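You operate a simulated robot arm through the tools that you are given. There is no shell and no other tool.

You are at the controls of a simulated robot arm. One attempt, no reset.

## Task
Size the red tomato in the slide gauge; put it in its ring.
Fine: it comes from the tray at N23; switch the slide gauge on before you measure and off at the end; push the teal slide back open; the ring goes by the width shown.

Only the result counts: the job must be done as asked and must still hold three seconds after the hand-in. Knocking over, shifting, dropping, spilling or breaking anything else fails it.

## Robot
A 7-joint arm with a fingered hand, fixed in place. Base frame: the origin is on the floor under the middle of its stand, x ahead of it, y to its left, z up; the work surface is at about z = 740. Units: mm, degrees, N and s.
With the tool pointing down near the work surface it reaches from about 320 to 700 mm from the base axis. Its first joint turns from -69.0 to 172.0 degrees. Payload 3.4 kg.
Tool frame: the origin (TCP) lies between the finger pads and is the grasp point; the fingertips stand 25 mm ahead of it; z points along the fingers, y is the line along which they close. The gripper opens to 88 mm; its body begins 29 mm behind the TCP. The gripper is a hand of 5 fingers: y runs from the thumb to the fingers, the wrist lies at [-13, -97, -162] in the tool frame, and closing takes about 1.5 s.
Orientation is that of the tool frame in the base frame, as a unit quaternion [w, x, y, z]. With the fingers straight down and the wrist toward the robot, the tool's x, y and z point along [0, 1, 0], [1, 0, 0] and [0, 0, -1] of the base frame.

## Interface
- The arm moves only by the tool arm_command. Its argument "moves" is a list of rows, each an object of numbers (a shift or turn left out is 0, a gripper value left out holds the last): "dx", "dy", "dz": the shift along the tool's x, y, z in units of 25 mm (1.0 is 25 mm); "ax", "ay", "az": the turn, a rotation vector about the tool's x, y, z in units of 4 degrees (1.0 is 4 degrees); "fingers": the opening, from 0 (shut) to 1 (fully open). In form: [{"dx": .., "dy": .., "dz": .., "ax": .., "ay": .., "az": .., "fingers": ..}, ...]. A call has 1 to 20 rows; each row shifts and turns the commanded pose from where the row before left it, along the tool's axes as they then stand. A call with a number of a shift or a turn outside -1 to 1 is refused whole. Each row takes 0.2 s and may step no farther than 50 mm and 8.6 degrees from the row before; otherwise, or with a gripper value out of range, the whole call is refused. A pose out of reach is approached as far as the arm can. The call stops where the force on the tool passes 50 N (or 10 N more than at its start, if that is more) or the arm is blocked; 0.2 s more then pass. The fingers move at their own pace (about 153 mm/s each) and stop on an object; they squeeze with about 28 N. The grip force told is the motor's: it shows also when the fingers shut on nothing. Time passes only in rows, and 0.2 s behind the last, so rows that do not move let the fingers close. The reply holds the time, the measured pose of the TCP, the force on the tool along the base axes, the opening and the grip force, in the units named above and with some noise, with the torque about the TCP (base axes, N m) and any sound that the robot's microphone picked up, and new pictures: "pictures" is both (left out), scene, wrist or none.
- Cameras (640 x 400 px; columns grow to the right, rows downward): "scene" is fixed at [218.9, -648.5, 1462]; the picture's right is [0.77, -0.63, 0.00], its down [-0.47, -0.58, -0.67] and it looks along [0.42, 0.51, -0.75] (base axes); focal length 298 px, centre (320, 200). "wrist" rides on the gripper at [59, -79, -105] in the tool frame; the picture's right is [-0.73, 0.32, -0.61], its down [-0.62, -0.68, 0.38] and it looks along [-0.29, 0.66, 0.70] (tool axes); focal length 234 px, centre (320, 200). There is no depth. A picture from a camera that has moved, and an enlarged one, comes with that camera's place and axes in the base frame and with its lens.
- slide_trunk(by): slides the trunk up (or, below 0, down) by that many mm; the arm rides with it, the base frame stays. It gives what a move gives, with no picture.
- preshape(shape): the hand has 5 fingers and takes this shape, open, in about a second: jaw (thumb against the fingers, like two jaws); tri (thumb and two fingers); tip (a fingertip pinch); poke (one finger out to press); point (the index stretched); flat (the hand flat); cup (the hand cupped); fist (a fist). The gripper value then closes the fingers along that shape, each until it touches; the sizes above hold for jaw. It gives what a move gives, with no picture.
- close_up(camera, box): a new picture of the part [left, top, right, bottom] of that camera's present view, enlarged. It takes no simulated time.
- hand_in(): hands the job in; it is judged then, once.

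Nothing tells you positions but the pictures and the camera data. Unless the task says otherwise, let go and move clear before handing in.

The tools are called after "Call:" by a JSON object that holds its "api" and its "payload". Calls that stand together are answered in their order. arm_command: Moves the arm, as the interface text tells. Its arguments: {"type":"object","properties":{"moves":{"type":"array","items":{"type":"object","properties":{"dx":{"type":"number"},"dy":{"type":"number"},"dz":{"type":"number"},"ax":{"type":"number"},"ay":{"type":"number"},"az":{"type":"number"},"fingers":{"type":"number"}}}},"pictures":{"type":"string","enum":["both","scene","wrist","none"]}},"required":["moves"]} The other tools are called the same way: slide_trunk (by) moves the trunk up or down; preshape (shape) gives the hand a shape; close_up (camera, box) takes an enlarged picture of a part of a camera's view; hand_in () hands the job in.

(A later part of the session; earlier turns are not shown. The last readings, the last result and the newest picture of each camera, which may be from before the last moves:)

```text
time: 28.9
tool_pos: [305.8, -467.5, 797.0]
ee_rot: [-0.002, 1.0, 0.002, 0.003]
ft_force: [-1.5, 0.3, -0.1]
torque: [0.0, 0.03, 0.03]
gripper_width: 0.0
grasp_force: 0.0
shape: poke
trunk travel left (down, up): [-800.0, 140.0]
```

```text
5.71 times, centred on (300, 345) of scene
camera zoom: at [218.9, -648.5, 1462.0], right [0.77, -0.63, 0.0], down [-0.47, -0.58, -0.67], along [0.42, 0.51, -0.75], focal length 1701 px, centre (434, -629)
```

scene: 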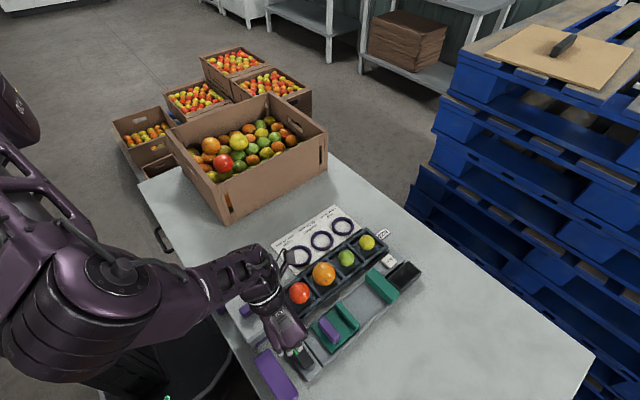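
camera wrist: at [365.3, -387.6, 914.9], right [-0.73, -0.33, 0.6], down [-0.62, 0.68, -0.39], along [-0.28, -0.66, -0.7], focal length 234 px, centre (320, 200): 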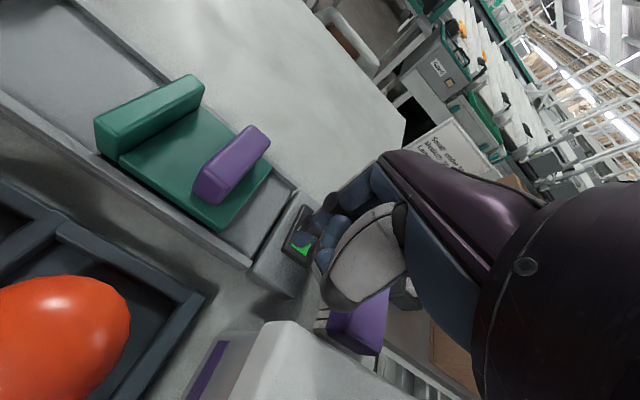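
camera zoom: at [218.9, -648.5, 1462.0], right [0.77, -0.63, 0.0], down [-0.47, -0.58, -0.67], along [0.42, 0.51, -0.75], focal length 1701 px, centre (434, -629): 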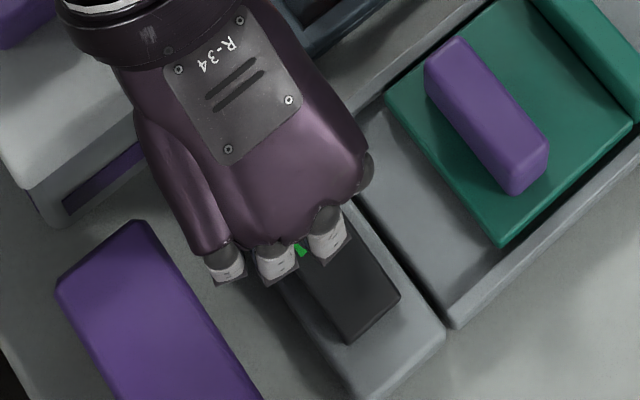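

The fingertip is a little close to the rocker's +x edge. I'll shift 5 mm back toward its middle and continue down.

Call:
{"api": "arm_command", "payload": {"moves": [{"dx": -0.2}, {"dz": 0.12}], "pictures": "none"}}

Call:
{"api": "arm_command", "payload": {"moves": [{"dz": 0.12}], "pictures": "none"}}

```text
time: 29.5
tool_pos: [302.2, -467.5, 794.5]
ee_rot: [-0.001, 1.0, 0.002, 0.004]
ft_force: [-0.2, -0.1, 0.5]
torque: [0.01, 0.01, -0.02]
gripper_width: 0.0
grasp_force: 0.1
shape: poke
trunk travel left (down, up): [-800.0, 140.0]
```

```text
time: 29.9
tool_pos: [301.6, -467.2, 791.4]
ee_rot: [-0.001, 1.0, 0.001, 0.004]
ft_force: [0.5, -0.2, 0.2]
torque: [0.0, -0.01, 0.0]
gripper_width: 0.1
grasp_force: 0.1
shape: poke
trunk travel left (down, up): [-800.0, 140.0]
```

Call:
{"api": "arm_command", "payload": {"moves": [{"dz": 0.1}], "pictures": "none"}}

Call:
{"api": "close_up", "payload": {"camera": "wrist", "box": [250, 180, 350, 280]}}

Call:
{"api": "close_up", "payload": {"camera": "scene", "box": [270, 320, 330, 375]}}

```text
time: 30.3
tool_pos: [301.7, -466.7, 790.6]
ee_rot: [0.0, 1.0, 0.001, 0.005]
ft_force: [0.7, -0.8, 4.7]
torque: [-0.07, -0.03, -0.01]
gripper_width: 0.2
grasp_force: 0.0
shape: poke
trunk travel left (down, up): [-800.0, 140.0]
```

```text
4.00 times, centred on (300, 230) of wrist
camera zoom: at [360.6, -386.7, 895.7], right [-0.73, -0.33, 0.6], down [-0.62, 0.68, -0.39], along [-0.28, -0.66, -0.7], focal length 937 px, centre (400, 80)
```

zoom: 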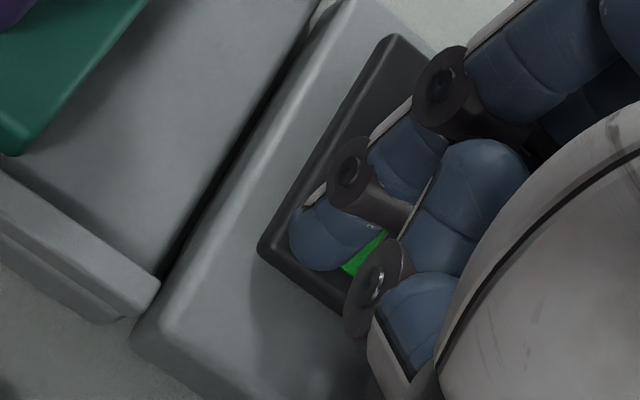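

```text
7.27 times, centred on (300, 348) of scene
camera zoom: at [218.9, -648.5, 1462.0], right [0.77, -0.63, 0.0], down [-0.47, -0.58, -0.67], along [0.42, 0.51, -0.75], focal length 2165 px, centre (466, -873)
```

zoom: 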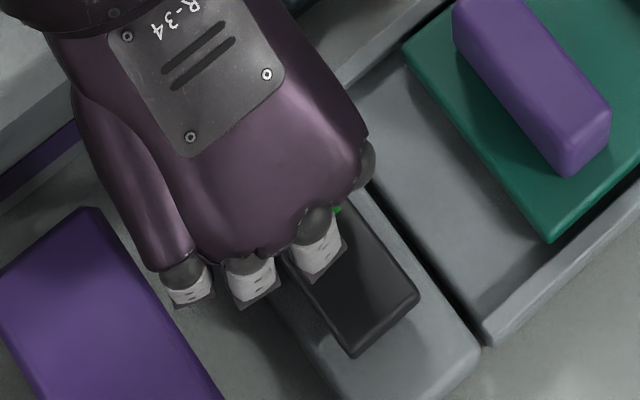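

Contact at z = 790.6, so the tip is about 22 mm ahead of the TCP. I'll keep pressing the rocker gently.

Call:
{"api": "arm_command", "payload": {"moves": [{"dz": 0.1}], "pictures": "none"}}

Call:
{"api": "arm_command", "payload": {"moves": [{"dz": 0.1}], "pictures": "none"}}

Call:
{"api": "close_up", "payload": {"camera": "scene", "box": [360, 230, 440, 300]}}

```text
time: 30.7
tool_pos: [301.3, -467.6, 790.7]
ee_rot: [0.001, 1.0, 0.002, 0.005]
ft_force: [-0.9, -1.6, 18.9]
torque: [-0.04, -0.07, 0.03]
gripper_width: 0.0
grasp_force: 0.1
shape: poke
trunk travel left (down, up): [-800.0, 140.0]
```

```text
time: 31.1
tool_pos: [301.0, -467.4, 788.8]
ee_rot: [0.004, 1.0, 0.001, 0.007]
ft_force: [1.1, -2.3, 36.6]
torque: [-0.18, -0.18, -0.01]
gripper_width: 0.0
grasp_force: 0.1
shape: poke
trunk travel left (down, up): [-800.0, 140.0]
```

```text
5.71 times, centred on (400, 265) of scene
camera zoom: at [218.9, -648.5, 1462.0], right [0.77, -0.63, 0.0], down [-0.47, -0.58, -0.67], along [0.42, 0.51, -0.75], focal length 1701 px, centre (-137, -171)
```

zoom: 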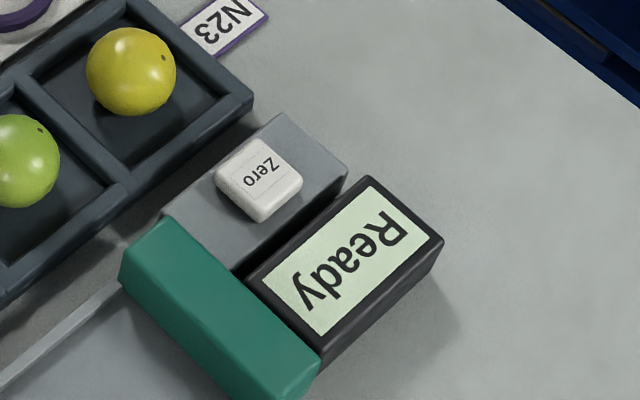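

The display reads "Ready", so the gauge is on. I'll lift off and check that it stays on.

Call:
{"api": "arm_command", "payload": {"moves": [{"dz": -0.2}, {"dz": -0.4}, {"dz": -0.8}, {"dz": -1}, {"dz": -1}], "pictures": "both"}}

Call:
{"api": "close_up", "payload": {"camera": "scene", "box": [260, 220, 440, 370]}}

```text
time: 32.3
tool_pos: [301.1, -466.1, 869.8]
ee_rot: [-0.002, 1.0, 0.001, 0.002]
ft_force: [0.0, -0.8, 0.0]
torque: [-0.02, -0.02, 0.01]
gripper_width: 0.0
grasp_force: 0.0
shape: poke
trunk travel left (down, up): [-800.0, 140.0]
camera wrist: at [360.8, -387.3, 975.4], right [-0.73, -0.33, 0.6], down [-0.62, 0.68, -0.39], along [-0.28, -0.66, -0.7], focal length 234 px, centre (320, 200)
```

scene: 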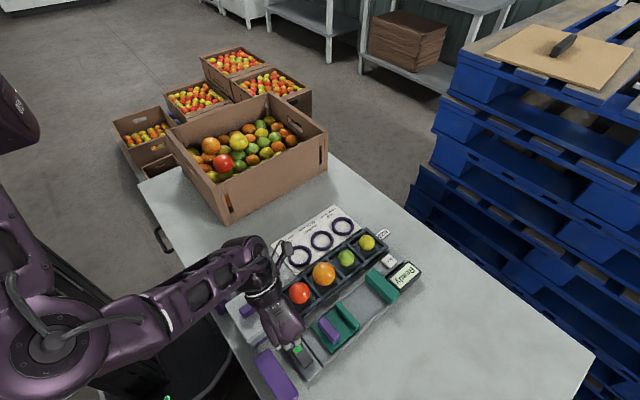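
wrist: 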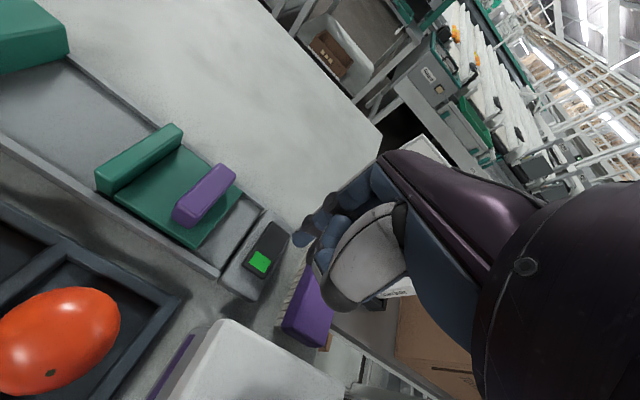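

```text
2.67 times, centred on (350, 295) of scene
camera zoom: at [218.9, -648.5, 1462.0], right [0.77, -0.63, 0.0], down [-0.47, -0.58, -0.67], along [0.42, 0.51, -0.75], focal length 794 px, centre (240, -53)
```

zoom: 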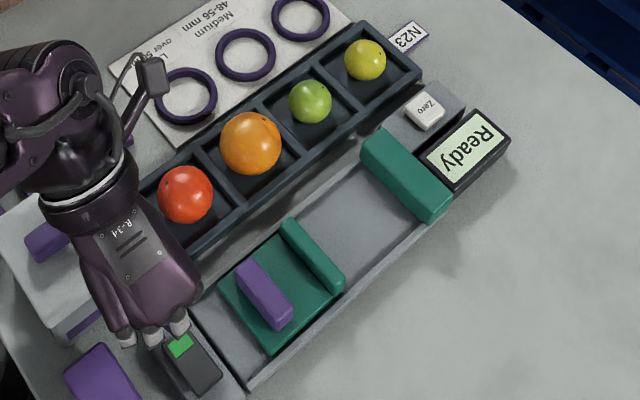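

The gauge stays on. I'll rise, move above the red tomato, and switch to the three-finger shape to see where its pads lie.

Call:
{"api": "arm_command", "payload": {"moves": [{"dz": -1}, {"dz": -1}, {"dz": -1}, {"dx": 0.79, "dy": -0.92}, {"dx": 0.79, "dy": -0.92}, {"dx": 0.79, "dy": -0.92}, {"dx": 0.79, "dy": -0.92}], "pictures": "none"}}

Call:
{"api": "preshape", "payload": {"shape": "tri"}}

Call:
{"api": "arm_command", "payload": {"moves": [{"fingers": 1}, {}, {}], "pictures": "both"}}

Call:
{"api": "close_up", "payload": {"camera": "wrist", "box": [180, 120, 480, 340]}}

Call:
{"api": "close_up", "payload": {"camera": "scene", "box": [240, 220, 340, 310]}}

```text
time: 33.9
tool_pos: [374.2, -379.6, 940.7]
ee_rot: [-0.001, 1.0, 0.002, 0.003]
ft_force: [-0.1, 1.0, 0.4]
torque: [-0.01, -0.01, 0.02]
gripper_width: 0.0
grasp_force: 0.1
shape: poke
out of reach, approached as far as the arm can: row 4
trunk travel left (down, up): [-800.0, 140.0]
```

```text
time: 34.8
tool_pos: [373.8, -380.7, 942.9]
ee_rot: [-0.002, 1.0, 0.002, 0.002]
ft_force: [-0.2, 0.6, -0.3]
torque: [0.0, -0.04, -0.02]
gripper_width: 87.6
grasp_force: 0.0
shape: tri
trunk travel left (down, up): [-800.0, 140.0]
```

```text
time: 35.6
tool_pos: [372.8, -379.3, 940.6]
ee_rot: [-0.001, 1.0, 0.002, 0.004]
ft_force: [0.3, -0.7, 0.0]
torque: [-0.02, 0.01, 0.03]
gripper_width: 87.9
grasp_force: 0.0
shape: tri
trunk travel left (down, up): [-800.0, 140.0]
camera wrist: at [432.7, -299.8, 1046.3], right [-0.73, -0.33, 0.6], down [-0.62, 0.68, -0.39], along [-0.28, -0.66, -0.7], focal length 234 px, centre (320, 200)
```

scene: 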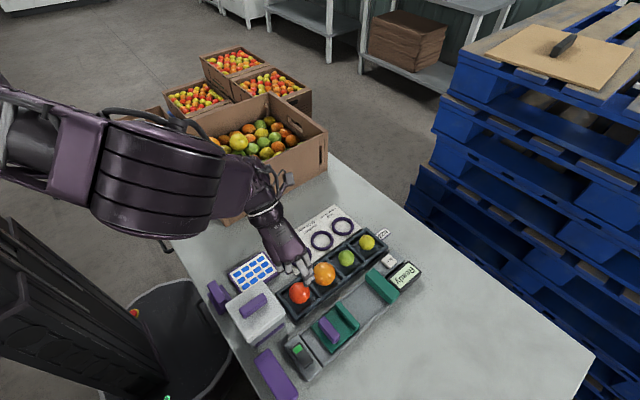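
wrist: 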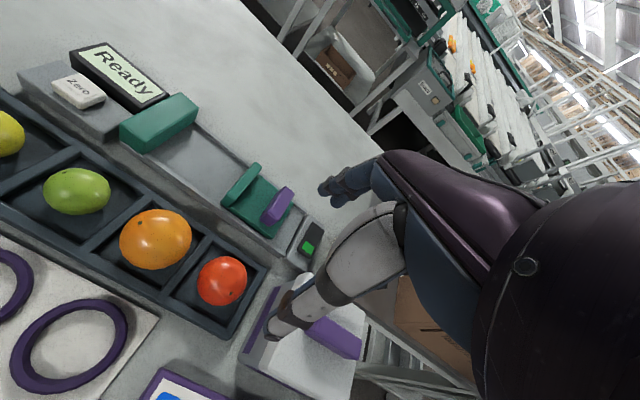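

```text
1.82 times, centred on (330, 230) of wrist
camera zoom: at [432.7, -299.8, 1046.3], right [-0.73, -0.33, 0.6], down [-0.62, 0.68, -0.39], along [-0.28, -0.66, -0.7], focal length 426 px, centre (302, 146)
```

zoom: 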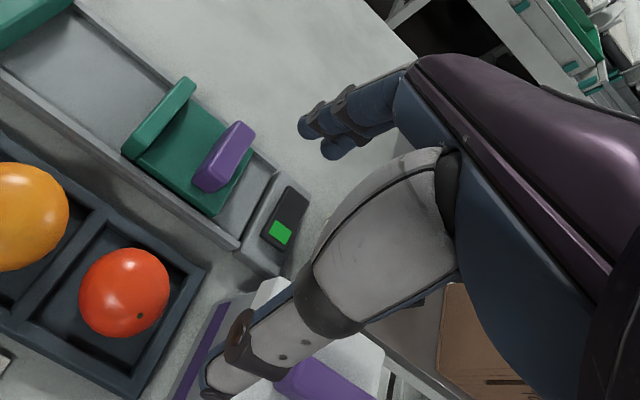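

```text
4.44 times, centred on (290, 265) of scene
camera zoom: at [218.9, -648.5, 1462.0], right [0.77, -0.63, 0.0], down [-0.47, -0.58, -0.67], along [0.42, 0.51, -0.75], focal length 1323 px, centre (453, -89)
```

zoom: 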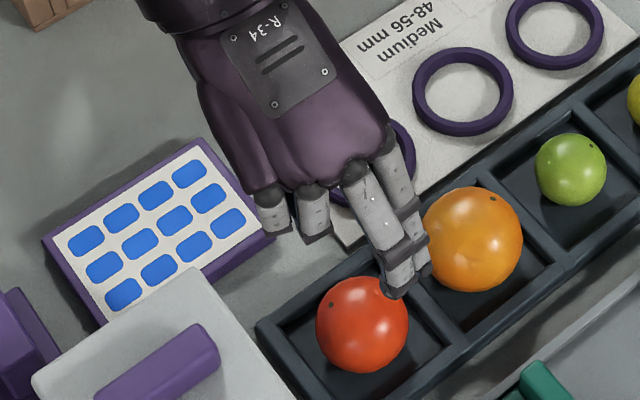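

In the three-finger shape the two fingers sit at about x ±10 and the thumb at 0, all centred on the TCP. Both cameras agree the tomato centre is at about (380.5, -374), so I'll align and descend partway.

Call:
{"api": "arm_command", "payload": {"moves": [{"dx": 0.3, "dy": -0.2}, {"dz": 1}, {"dz": 1}, {"dz": 1}, {"dz": 1}], "pictures": "both"}}

Call:
{"api": "close_up", "payload": {"camera": "scene", "box": [250, 240, 350, 330]}}

Call:
{"api": "close_up", "payload": {"camera": "wrist", "box": [180, 120, 400, 360]}}

```text
time: 36.8
tool_pos: [380.7, -373.7, 841.2]
ee_rot: [-0.001, 1.0, 0.002, 0.003]
ft_force: [0.0, 0.4, -0.5]
torque: [0.0, 0.02, 0.03]
gripper_width: 87.9
grasp_force: 0.0
shape: tri
trunk travel left (down, up): [-800.0, 140.0]
camera wrist: at [440.1, -293.9, 947.1], right [-0.73, -0.33, 0.6], down [-0.62, 0.68, -0.39], along [-0.28, -0.66, -0.7], focal length 234 px, centre (320, 200)
```

scene: 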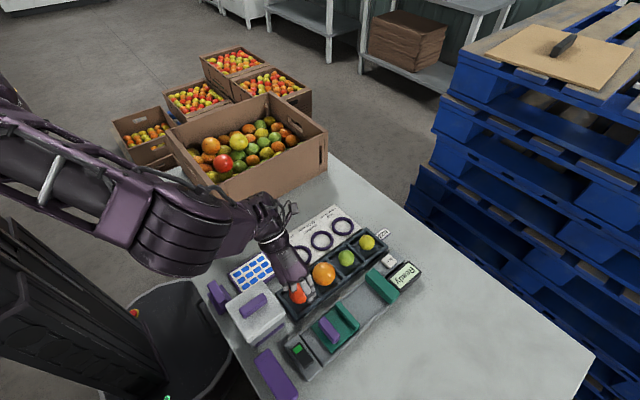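
wrist: 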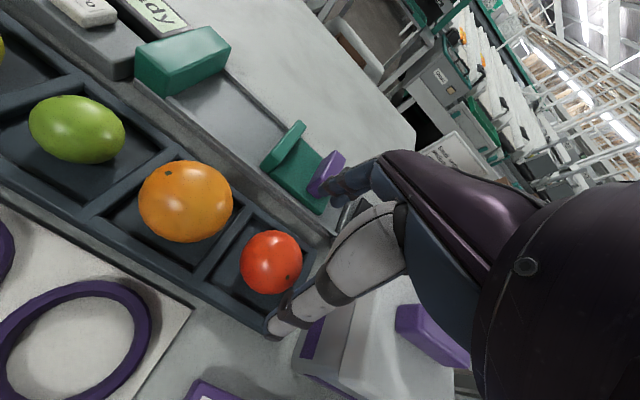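

```text
4.44 times, centred on (300, 285) of scene
camera zoom: at [218.9, -648.5, 1462.0], right [0.77, -0.63, 0.0], down [-0.47, -0.58, -0.67], along [0.42, 0.51, -0.75], focal length 1323 px, centre (409, -178)
```

zoom: 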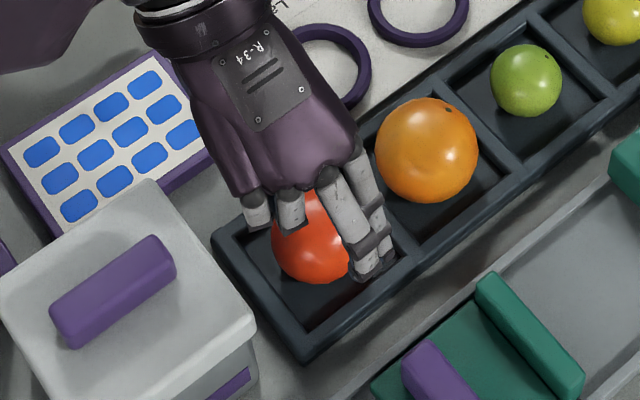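

```text
1.67 times, centred on (290, 240) of wrist
camera zoom: at [440.1, -293.9, 947.1], right [-0.73, -0.33, 0.6], down [-0.62, 0.68, -0.39], along [-0.28, -0.66, -0.7], focal length 390 px, centre (370, 133)
```

zoom: 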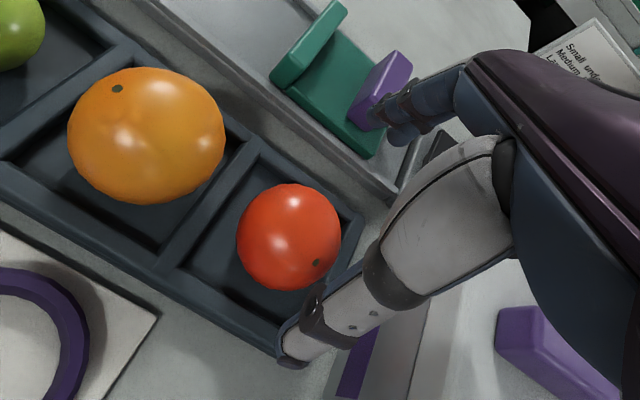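

The tomato is centred under the hand to within about 1 mm. I'll lower until the fingertips are just above the tray walls.

Call:
{"api": "arm_command", "payload": {"moves": [{"dz": 0.8}, {"dz": 0.8}, {"dz": 0.44}], "pictures": "both"}}

Call:
{"api": "close_up", "payload": {"camera": "scene", "box": [260, 250, 350, 330]}}

Call:
{"api": "close_up", "payload": {"camera": "wrist", "box": [220, 140, 400, 350]}}

```text
time: 37.6
tool_pos: [380.6, -372.8, 789.9]
ee_rot: [-0.001, 1.0, 0.001, 0.003]
ft_force: [-0.2, 0.2, 0.0]
torque: [0.02, -0.02, 0.0]
gripper_width: 87.9
grasp_force: 0.0
shape: tri
trunk travel left (down, up): [-800.0, 140.0]
camera wrist: at [440.2, -293.5, 895.4], right [-0.73, -0.33, 0.6], down [-0.62, 0.68, -0.39], along [-0.28, -0.66, -0.7], focal length 234 px, centre (320, 200)
```

scene: 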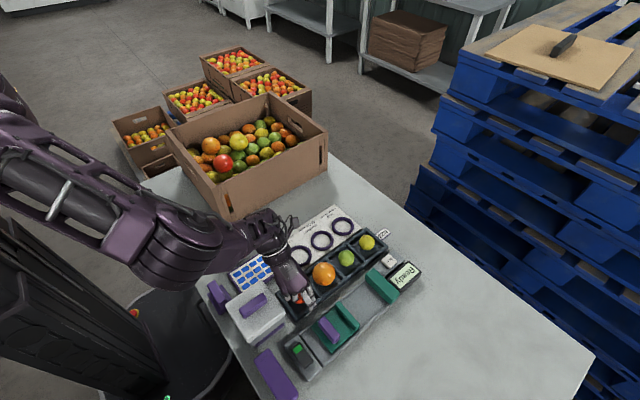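
wrist: 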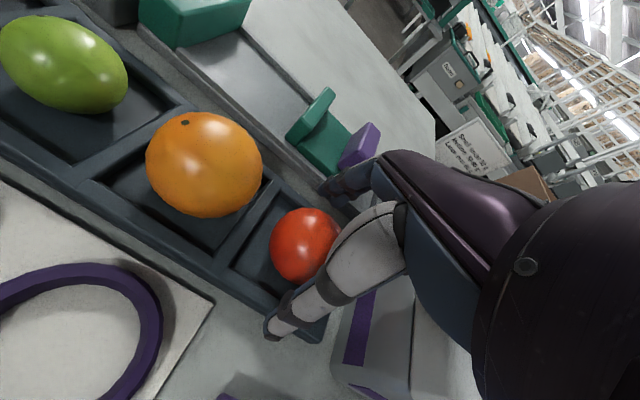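

```text
5.00 times, centred on (305, 290) of scene
camera zoom: at [218.9, -648.5, 1462.0], right [0.77, -0.63, 0.0], down [-0.47, -0.58, -0.67], along [0.42, 0.51, -0.75], focal length 1488 px, centre (395, -250)
```

zoom: 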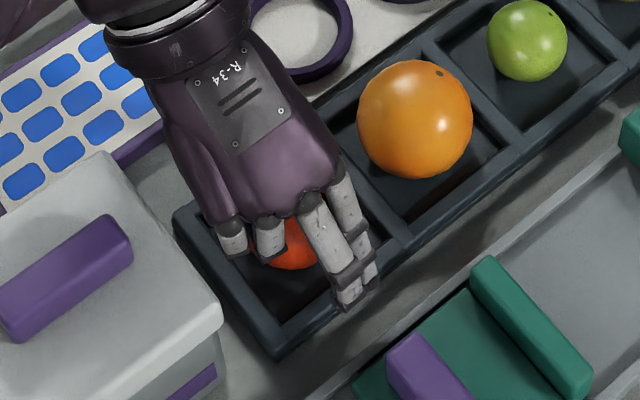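

```text
1.90 times, centred on (310, 245) of wrist
camera zoom: at [440.2, -293.5, 895.4], right [-0.73, -0.33, 0.6], down [-0.62, 0.68, -0.39], along [-0.28, -0.66, -0.7], focal length 446 px, centre (339, 114)
```

zoom: 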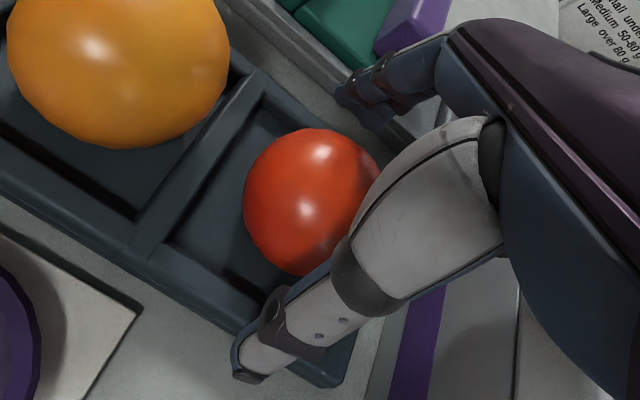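

No contact so far. I'll lower about 2 mm more and close the fingers gently around the tomato.

Call:
{"api": "arm_command", "payload": {"moves": [{"dz": 0.08, "fingers": 0.8}, {"fingers": 0.7}, {"fingers": 0.62}, {"fingers": 0.55}, {"fingers": 0.55}, {"fingers": 0.55}], "pictures": "both"}}

Call:
{"api": "close_up", "payload": {"camera": "wrist", "box": [220, 140, 400, 350]}}

Call:
{"api": "close_up", "payload": {"camera": "scene", "box": [260, 250, 350, 330]}}

```text
time: 39.0
tool_pos: [382.1, -373.3, 788.1]
ee_rot: [-0.001, 1.0, 0.001, 0.003]
ft_force: [0.0, -1.2, -0.1]
torque: [0.04, -0.01, -0.01]
gripper_width: 49.9
grasp_force: 0.1
shape: tri
trunk travel left (down, up): [-800.0, 140.0]
camera wrist: at [440.2, -293.7, 893.2], right [-0.73, -0.33, 0.6], down [-0.62, 0.68, -0.39], along [-0.28, -0.66, -0.7], focal length 234 px, centre (320, 200)
```

scene: 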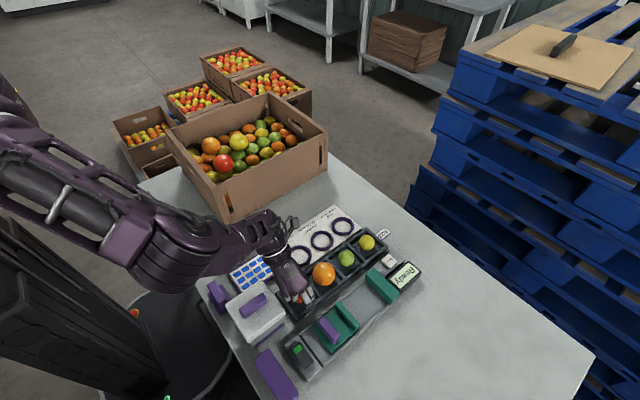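
wrist: 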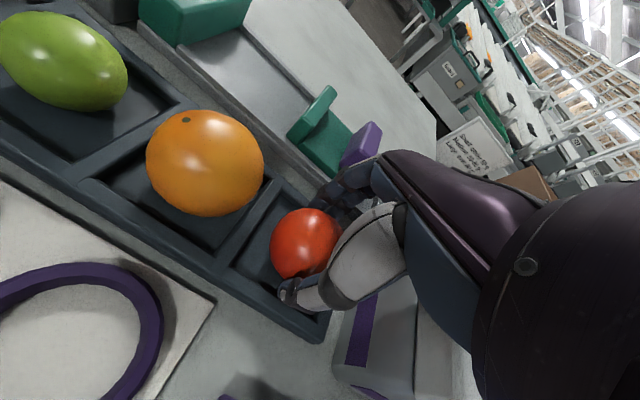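

```text
1.90 times, centred on (310, 245) of wrist
camera zoom: at [440.2, -293.7, 893.2], right [-0.73, -0.33, 0.6], down [-0.62, 0.68, -0.39], along [-0.28, -0.66, -0.7], focal length 446 px, centre (339, 114)
```

zoom: 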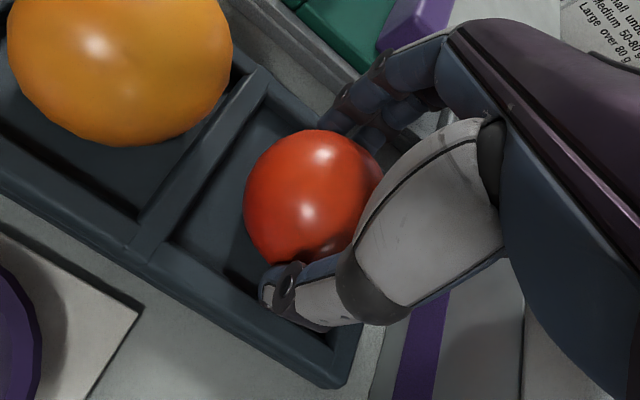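

```text
5.00 times, centred on (305, 290) of scene
camera zoom: at [218.9, -648.5, 1462.0], right [0.77, -0.63, 0.0], down [-0.47, -0.58, -0.67], along [0.42, 0.51, -0.75], focal length 1488 px, centre (395, -250)
```

zoom: 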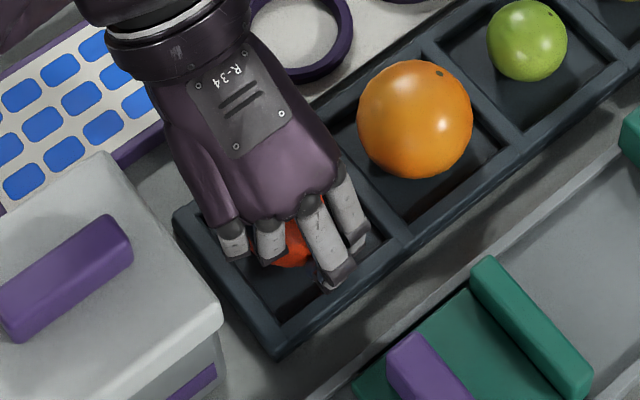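

The fingers are around the tomato but not squeezing yet. I'll close further in small steps.

Call:
{"api": "arm_command", "payload": {"moves": [{"fingers": 0.5}, {"fingers": 0.46}, {"fingers": 0.46}], "pictures": "none"}}

```text
time: 39.8
tool_pos: [381.8, -373.5, 788.4]
ee_rot: [-0.001, 1.0, 0.002, 0.003]
ft_force: [0.0, -0.5, -0.3]
torque: [-0.04, 0.0, 0.01]
gripper_width: 44.7
grasp_force: 16.2
shape: tri
trunk travel left (down, up): [-800.0, 140.0]
```

There is contact with 16 N at about 45 mm. I'll firm the grip slightly and lift a little.

Call:
{"api": "arm_command", "payload": {"moves": [{"fingers": 0.42}, {}, {"dz": -0.3}, {"dz": -0.5}, {"dz": -0.5}], "pictures": "both"}}

Call:
{"api": "close_up", "payload": {"camera": "wrist", "box": [220, 140, 400, 350]}}

Call:
{"api": "close_up", "payload": {"camera": "scene", "box": [260, 250, 350, 330]}}

```text
time: 41.0
tool_pos: [381.2, -373.6, 821.2]
ee_rot: [-0.001, 1.0, 0.001, 0.003]
ft_force: [1.1, 0.4, -1.0]
torque: [0.0, 0.02, -0.01]
gripper_width: 44.5
grasp_force: 15.9
shape: tri
trunk travel left (down, up): [-800.0, 140.0]
camera wrist: at [440.5, -294.1, 926.9], right [-0.73, -0.33, 0.6], down [-0.62, 0.68, -0.39], along [-0.28, -0.66, -0.7], focal length 234 px, centre (320, 200)
```

scene: 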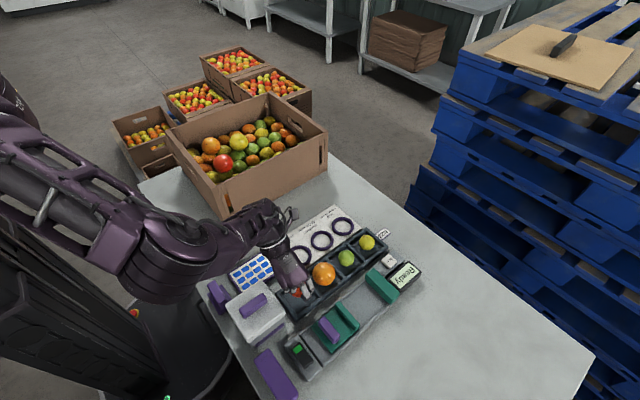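
wrist: 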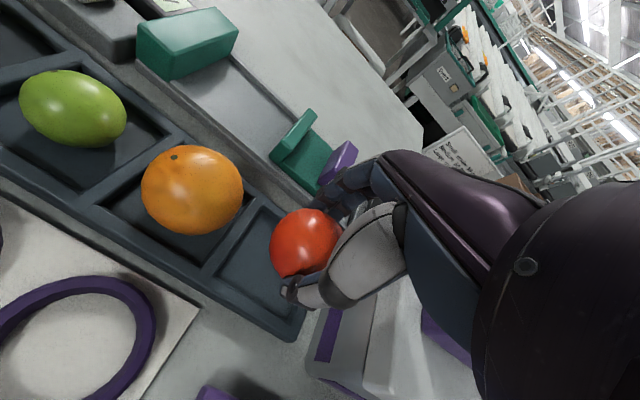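

```text
1.90 times, centred on (310, 245) of wrist
camera zoom: at [440.5, -294.1, 926.9], right [-0.73, -0.33, 0.6], down [-0.62, 0.68, -0.39], along [-0.28, -0.66, -0.7], focal length 446 px, centre (339, 114)
```

zoom: 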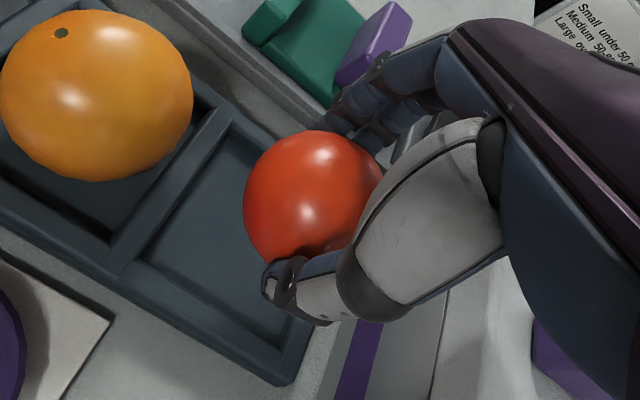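

```text
5.00 times, centred on (305, 290) of scene
camera zoom: at [218.9, -648.5, 1462.0], right [0.77, -0.63, 0.0], down [-0.47, -0.58, -0.67], along [0.42, 0.51, -0.75], focal length 1488 px, centre (395, -250)
```

zoom: 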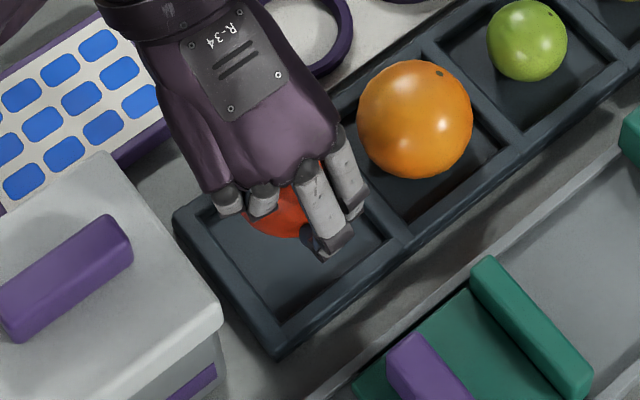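

The tomato is lifted securely. The far part of the gauge is near the arm's reach limit with the trunk this high, so I'll rise, then lower the trunk before extending out.

Call:
{"api": "arm_command", "payload": {"moves": [{"dx": 0.26, "dy": 0.17, "dz": -0.95}, {"dx": 0.26, "dy": 0.17, "dz": -0.95}, {"dx": 0.26, "dy": 0.17, "dz": -0.95}, {"dx": 0.26, "dy": 0.17, "dz": -0.95}, {"dx": 0.26, "dy": 0.17, "dz": -0.95}, {"dx": 0.26, "dy": 0.17, "dz": -0.95}], "pictures": "scene"}}

```text
time: 42.4
tool_pos: [418.4, -399.4, 964.0]
ee_rot: [0.0, 1.0, 0.002, 0.003]
ft_force: [-1.0, 0.2, -0.7]
torque: [0.01, 0.02, 0.0]
gripper_width: 44.4
grasp_force: 15.8
shape: tri
trunk travel left (down, up): [-800.0, 140.0]
```

scene: 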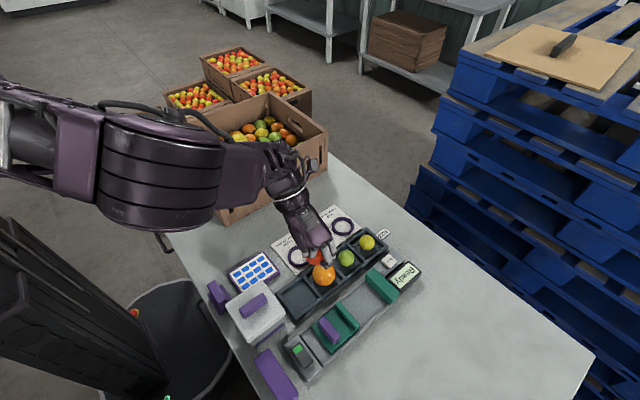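

I'll extend out over the middle of the gap between the jaws at this height, then use the trunk to descend with the arm posture unchanged.

Call:
{"api": "arm_command", "payload": {"moves": [{"dx": 0.666, "dy": 0.906}, {"dx": 0.666, "dy": 0.906}, {"dx": 0.666, "dy": 0.906}, {"dx": 0.666, "dy": 0.906}], "pictures": "both"}}

```text
time: 43.4
tool_pos: [485.4, -491.2, 963.3]
ee_rot: [-0.002, 1.0, 0.003, 0.003]
ft_force: [0.1, 0.1, -1.2]
torque: [-0.03, 0.0, -0.02]
gripper_width: 44.2
grasp_force: 16.1
shape: tri
trunk travel left (down, up): [-800.0, 140.0]
camera wrist: at [544.4, -410.6, 1069.4], right [-0.73, -0.33, 0.6], down [-0.62, 0.68, -0.38], along [-0.28, -0.66, -0.7], focal length 234 px, centre (320, 200)
```

scene: 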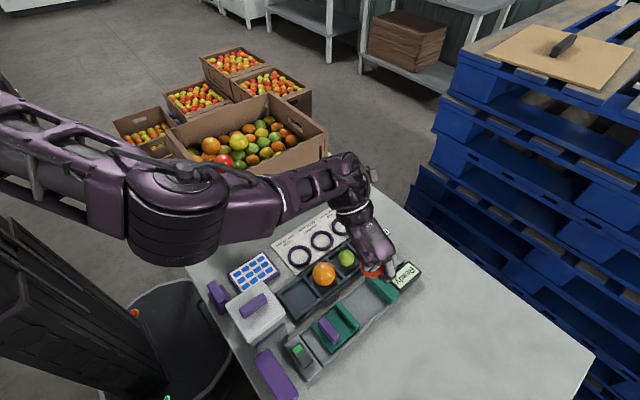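
wrist: 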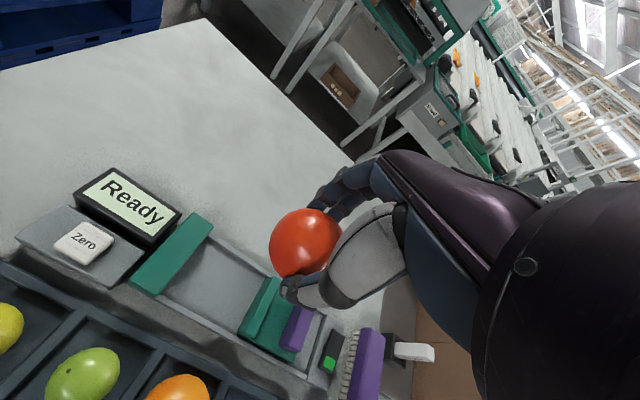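

Reach is fine here. I'll lower the trunk by 130 mm to bring the tomato just above the channel.

Call:
{"api": "slide_trunk", "payload": {"by": -125}}

Call:
{"api": "arm_command", "payload": {"moves": [{}], "pictures": "both"}}

Call:
{"api": "close_up", "payload": {"camera": "scene", "box": [310, 240, 420, 340]}}

Call:
{"api": "close_up", "payload": {"camera": "wrist", "box": [120, 150, 400, 400]}}

```text
time: 44.9
tool_pos: [485.0, -489.3, 839.4]
ee_rot: [-0.001, 1.0, 0.001, 0.004]
ft_force: [0.7, -1.0, -0.4]
torque: [0.0, -0.03, 0.02]
gripper_width: 44.3
grasp_force: 16.3
shape: tri
trunk travel left (down, up): [-675.0, 265.0]
```

```text
time: 45.3
tool_pos: [485.8, -489.6, 838.3]
ee_rot: [0.0, 1.0, 0.002, 0.003]
ft_force: [0.3, -0.6, -0.7]
torque: [0.0, 0.01, -0.01]
gripper_width: 44.3
grasp_force: 16.1
shape: tri
trunk travel left (down, up): [-675.0, 265.0]
camera wrist: at [544.0, -409.7, 945.0], right [-0.73, -0.33, 0.6], down [-0.62, 0.68, -0.39], along [-0.28, -0.66, -0.7], focal length 234 px, centre (320, 200)
```

scene: 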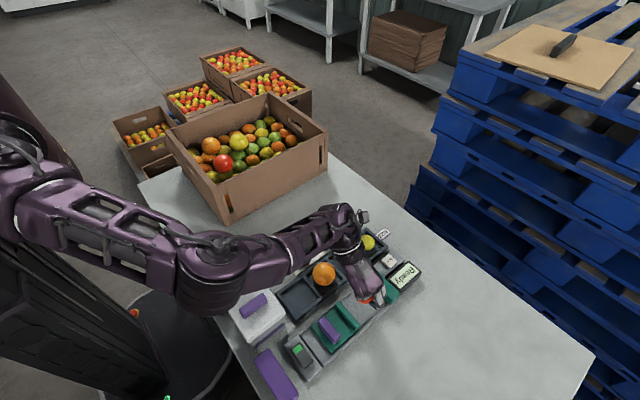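
wrist: 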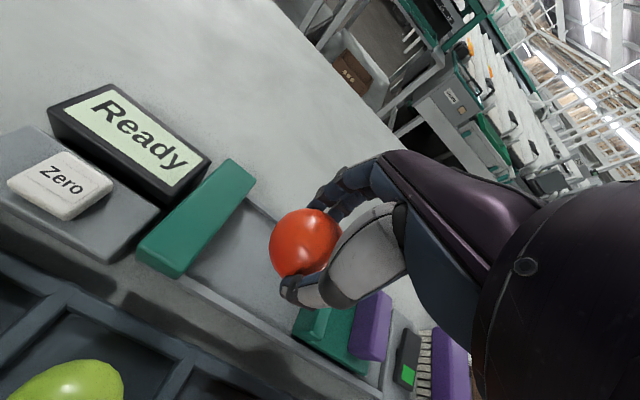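

```text
4.00 times, centred on (365, 290) of scene
camera zoom: at [218.9, -648.5, 1462.0], right [0.77, -0.63, 0.0], down [-0.47, -0.58, -0.67], along [0.42, 0.51, -0.75], focal length 1191 px, centre (140, -160)
```

zoom: 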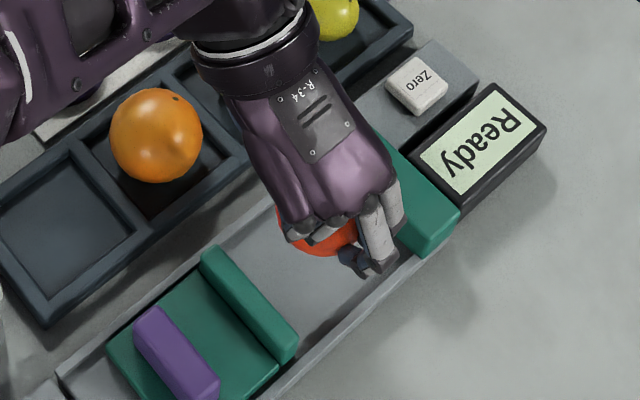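

```text
1.60 times, centred on (260, 275) of wrist
camera zoom: at [544.0, -409.7, 945.0], right [-0.73, -0.33, 0.6], down [-0.62, 0.68, -0.39], along [-0.28, -0.66, -0.7], focal length 375 px, centre (416, 80)
```

zoom: 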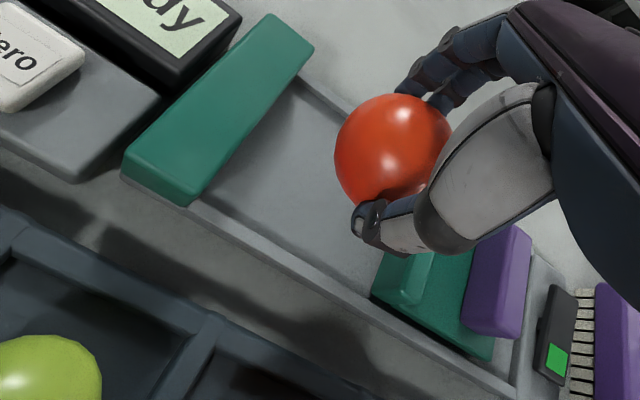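

The tomato is centred between the jaws. I'll lower it close to the channel floor, then feel for contact in small steps.

Call:
{"api": "arm_command", "payload": {"moves": [{"dz": 0.5}, {"dz": 0.5}, {"dz": 0.4}], "pictures": "none"}}

Call:
{"api": "close_up", "payload": {"camera": "scene", "box": [310, 240, 420, 340]}}

Call:
{"api": "close_up", "payload": {"camera": "wrist", "box": [120, 150, 400, 400]}}

```text
time: 46.1
tool_pos: [484.3, -489.3, 804.2]
ee_rot: [-0.001, 1.0, 0.001, 0.002]
ft_force: [0.2, 0.5, -1.3]
torque: [-0.02, 0.0, 0.02]
gripper_width: 44.6
grasp_force: 16.4
shape: tri
trunk travel left (down, up): [-675.0, 265.0]
```

```text
4.00 times, centred on (365, 290) of scene
camera zoom: at [218.9, -648.5, 1462.0], right [0.77, -0.63, 0.0], down [-0.47, -0.58, -0.67], along [0.42, 0.51, -0.75], focal length 1191 px, centre (140, -160)
```

zoom: 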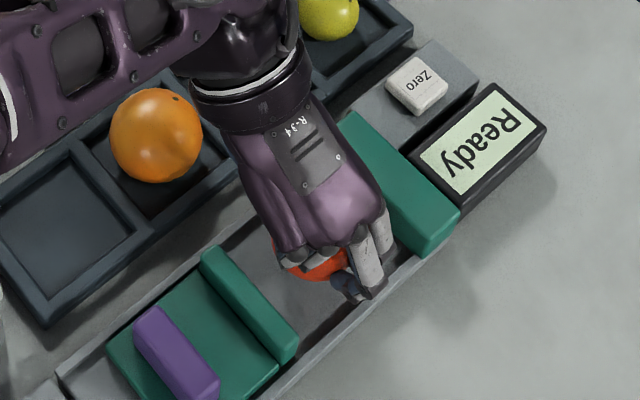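

```text
1.60 times, centred on (260, 275) of wrist
camera zoom: at [544.0, -409.6, 909.0], right [-0.73, -0.33, 0.6], down [-0.62, 0.68, -0.39], along [-0.28, -0.66, -0.7], focal length 375 px, centre (416, 80)
```

zoom: 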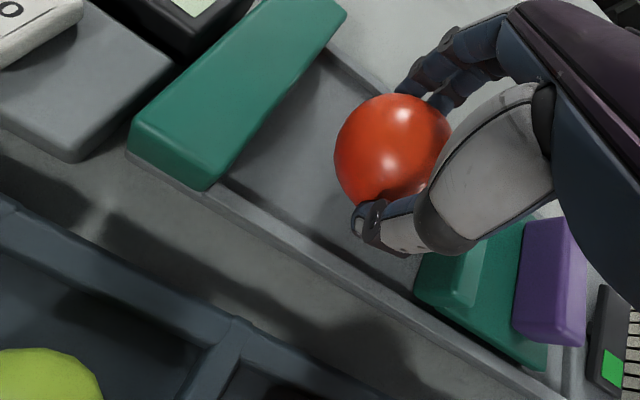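

Call:
{"api": "arm_command", "payload": {"moves": [{"dz": 0.12}, {"dz": 0.12}], "pictures": "none"}}

Call:
{"api": "arm_command", "payload": {"moves": [{"dz": 0.1}], "pictures": "none"}}

Call:
{"api": "arm_command", "payload": {"moves": [{"dz": 0.1}], "pictures": "none"}}

```text
time: 46.7
tool_pos: [484.2, -490.2, 798.4]
ee_rot: [0.0, 1.0, 0.001, 0.003]
ft_force: [-0.9, -0.1, -0.3]
torque: [0.0, 0.01, 0.0]
gripper_width: 44.5
grasp_force: 16.4
shape: tri
trunk travel left (down, up): [-675.0, 265.0]
```

```text
time: 47.1
tool_pos: [484.6, -487.9, 796.6]
ee_rot: [-0.001, 1.0, 0.001, 0.003]
ft_force: [0.4, 0.4, -0.6]
torque: [0.0, 0.0, 0.02]
gripper_width: 44.6
grasp_force: 16.2
shape: tri
trunk travel left (down, up): [-675.0, 265.0]
```

```text
time: 47.5
tool_pos: [484.8, -489.9, 792.7]
ee_rot: [-0.001, 1.0, 0.002, 0.002]
ft_force: [0.4, -0.1, -0.2]
torque: [-0.01, 0.01, 0.0]
gripper_width: 44.5
grasp_force: 16.1
shape: tri
trunk travel left (down, up): [-675.0, 265.0]
```

Call:
{"api": "arm_command", "payload": {"moves": [{"dz": 0.08}], "pictures": "none"}}

Call:
{"api": "arm_command", "payload": {"moves": [{"dz": 0.08}], "pictures": "none"}}

Call:
{"api": "close_up", "payload": {"camera": "scene", "box": [320, 260, 400, 330]}}

Call:
{"api": "close_up", "payload": {"camera": "wrist", "box": [180, 150, 400, 350]}}

```text
time: 47.9
tool_pos: [485.5, -488.7, 791.7]
ee_rot: [-0.001, 1.0, 0.0, 0.005]
ft_force: [0.2, 0.3, 4.4]
torque: [-0.02, -0.02, -0.02]
gripper_width: 44.7
grasp_force: 15.5
shape: tri
trunk travel left (down, up): [-675.0, 265.0]
```

```text
time: 48.3
tool_pos: [485.0, -488.7, 793.1]
ee_rot: [0.0, 1.0, 0.001, 0.005]
ft_force: [0.5, -1.0, 12.4]
torque: [-0.06, -0.02, -0.01]
gripper_width: 44.6
grasp_force: 16.0
shape: tri
trunk travel left (down, up): [-675.0, 265.0]
```

```text
5.71 times, centred on (360, 295) of scene
camera zoom: at [218.9, -648.5, 1462.0], right [0.77, -0.63, 0.0], down [-0.47, -0.58, -0.67], along [0.42, 0.51, -0.75], focal length 1701 px, centre (91, -343)
```

zoom: 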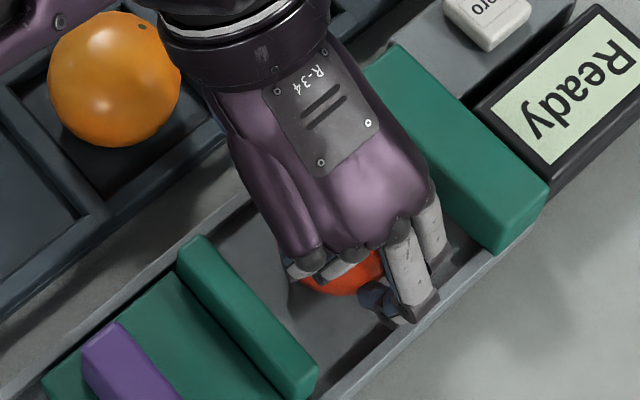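

```text
2.00 times, centred on (290, 250) of wrist
camera zoom: at [543.6, -408.5, 897.6], right [-0.73, -0.33, 0.6], down [-0.62, 0.68, -0.39], along [-0.28, -0.66, -0.7], focal length 468 px, centre (380, 100)
```

zoom: 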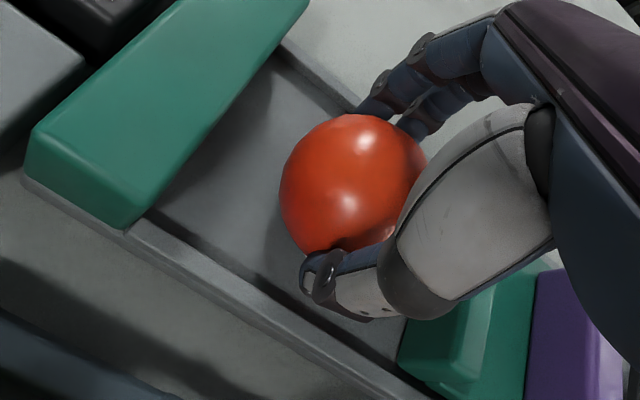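

The tomato is resting on the channel floor. I'll ease up slightly and open the fingers gradually.

Call:
{"api": "arm_command", "payload": {"moves": [{"dz": -0.06, "fingers": 0.49}, {"fingers": 0.52}, {"fingers": 0.55}, {"fingers": 0.6}, {"fingers": 0.66}, {"fingers": 0.74}, {"fingers": 0.8}], "pictures": "wrist"}}

Call:
{"api": "close_up", "payload": {"camera": "wrist", "box": [180, 150, 400, 350]}}

Call:
{"api": "close_up", "payload": {"camera": "scene", "box": [320, 260, 400, 330]}}

```text
time: 49.9
tool_pos: [484.7, -489.1, 791.7]
ee_rot: [-0.001, 1.0, 0.002, 0.003]
ft_force: [0.2, 0.2, -0.4]
torque: [0.01, -0.01, -0.02]
gripper_width: 70.6
grasp_force: 0.0
shape: tri
trunk travel left (down, up): [-675.0, 265.0]
camera wrist: at [544.2, -409.4, 896.7], right [-0.73, -0.33, 0.6], down [-0.62, 0.68, -0.39], along [-0.28, -0.66, -0.7], focal length 234 px, centre (320, 200)
```

wrist: 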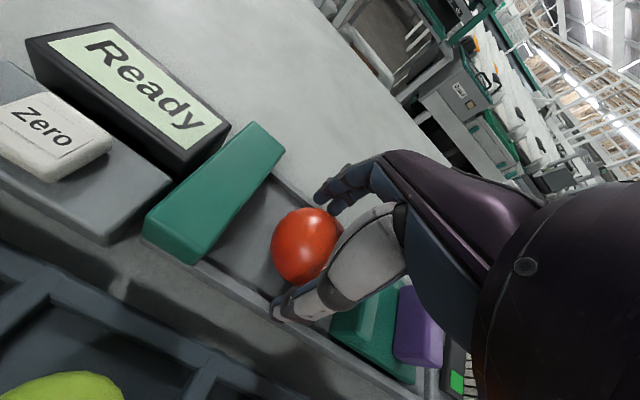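

```text
2.00 times, centred on (290, 250) of wrist
camera zoom: at [544.2, -409.4, 896.7], right [-0.73, -0.33, 0.6], down [-0.62, 0.68, -0.39], along [-0.28, -0.66, -0.7], focal length 468 px, centre (380, 100)
```

zoom: 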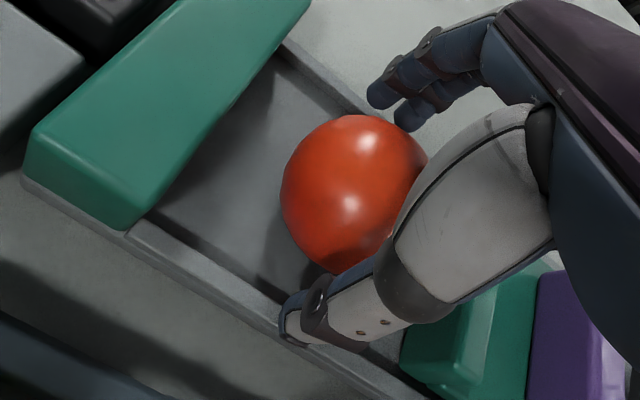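

```text
5.71 times, centred on (360, 295) of scene
camera zoom: at [218.9, -648.5, 1462.0], right [0.77, -0.63, 0.0], down [-0.47, -0.58, -0.67], along [0.42, 0.51, -0.75], focal length 1701 px, centre (91, -343)
```

zoom: 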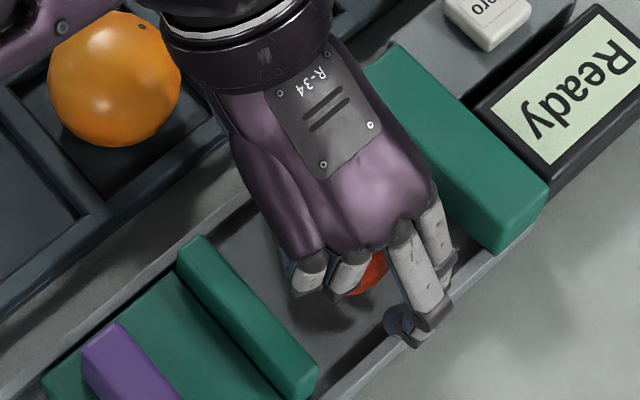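

The tomato is free and still. I'll rise straight up and check it stays put.

Call:
{"api": "arm_command", "payload": {"moves": [{"dz": -0.4}, {"dz": -0.8}, {"dz": -1}, {"dz": -1}, {"dz": -1}], "pictures": "both"}}

Call:
{"api": "close_up", "payload": {"camera": "scene", "box": [290, 240, 430, 350]}}

```text
time: 51.1
tool_pos: [485.9, -490.3, 897.3]
ee_rot: [-0.002, 1.0, 0.002, 0.002]
ft_force: [-0.4, 0.3, -0.2]
torque: [-0.01, 0.0, 0.01]
gripper_width: 70.2
grasp_force: 0.1
shape: tri
trunk travel left (down, up): [-675.0, 265.0]
camera wrist: at [544.1, -409.5, 1002.5], right [-0.73, -0.33, 0.6], down [-0.62, 0.68, -0.39], along [-0.28, -0.66, -0.7], focal length 234 px, centre (320, 200)
```

scene: 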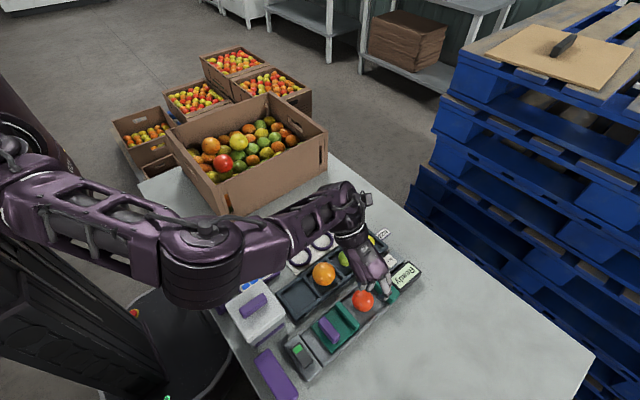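
wrist: 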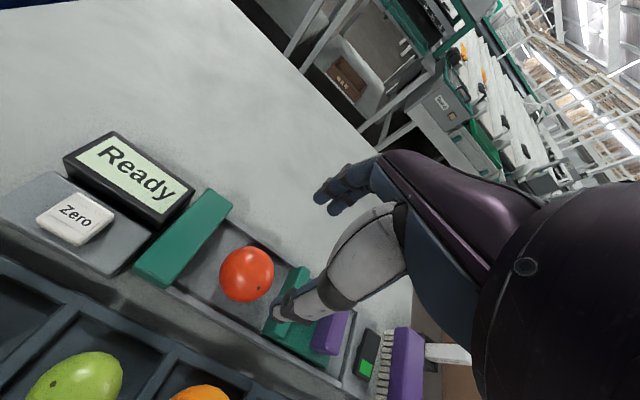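

```text
3.64 times, centred on (360, 295) of scene
camera zoom: at [218.9, -648.5, 1462.0], right [0.77, -0.63, 0.0], down [-0.47, -0.58, -0.67], along [0.42, 0.51, -0.75], focal length 1082 px, centre (174, -146)
```

zoom: 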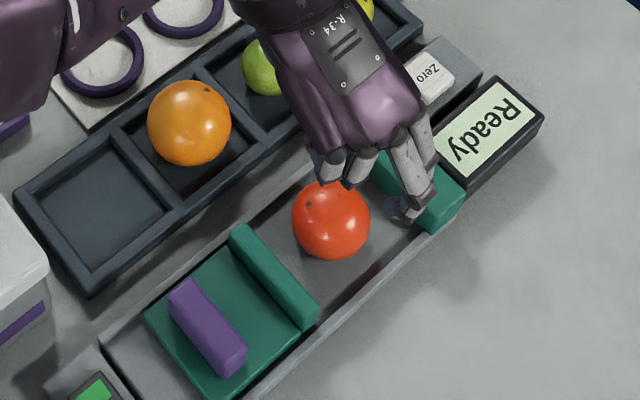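

The tomato sits centred at about (484, -488). I'll raise the trunk a bit for elbow clearance and move above the purple slide handle, which runs along y from about -460 to -511 at x ≈ 379.

Call:
{"api": "slide_trunk", "payload": {"by": 65}}

Call:
{"api": "arm_command", "payload": {"moves": [{"dx": -0.89, "dy": -0.03, "fingers": 1}, {"dx": -0.89, "dy": -0.03}, {"dx": -0.89, "dy": -0.03}, {"dx": -0.89, "dy": -0.03}, {"dx": -0.7, "dy": -0.03}], "pictures": "both"}}

```text
time: 52.2
tool_pos: [485.5, -489.3, 960.9]
ee_rot: [-0.001, 1.0, 0.002, 0.003]
ft_force: [0.5, -0.3, -0.4]
torque: [-0.02, -0.01, -0.01]
gripper_width: 70.4
grasp_force: 0.1
shape: tri
trunk travel left (down, up): [-740.0, 200.0]
```

```text
time: 53.4
tool_pos: [379.5, -488.3, 960.5]
ee_rot: [-0.001, 1.0, 0.002, 0.004]
ft_force: [0.4, -0.2, -0.1]
torque: [0.01, -0.01, 0.02]
gripper_width: 88.1
grasp_force: 0.0
shape: tri
trunk travel left (down, up): [-740.0, 200.0]
camera wrist: at [437.5, -406.7, 1066.6], right [-0.73, -0.33, 0.6], down [-0.62, 0.68, -0.39], along [-0.28, -0.66, -0.7], focal length 234 px, centre (320, 200)
```

scene: 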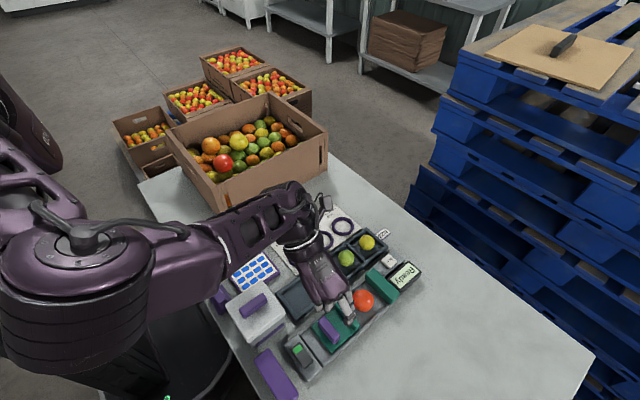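
wrist: 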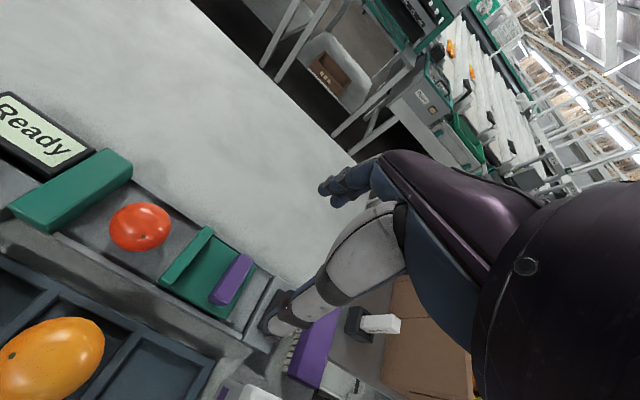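

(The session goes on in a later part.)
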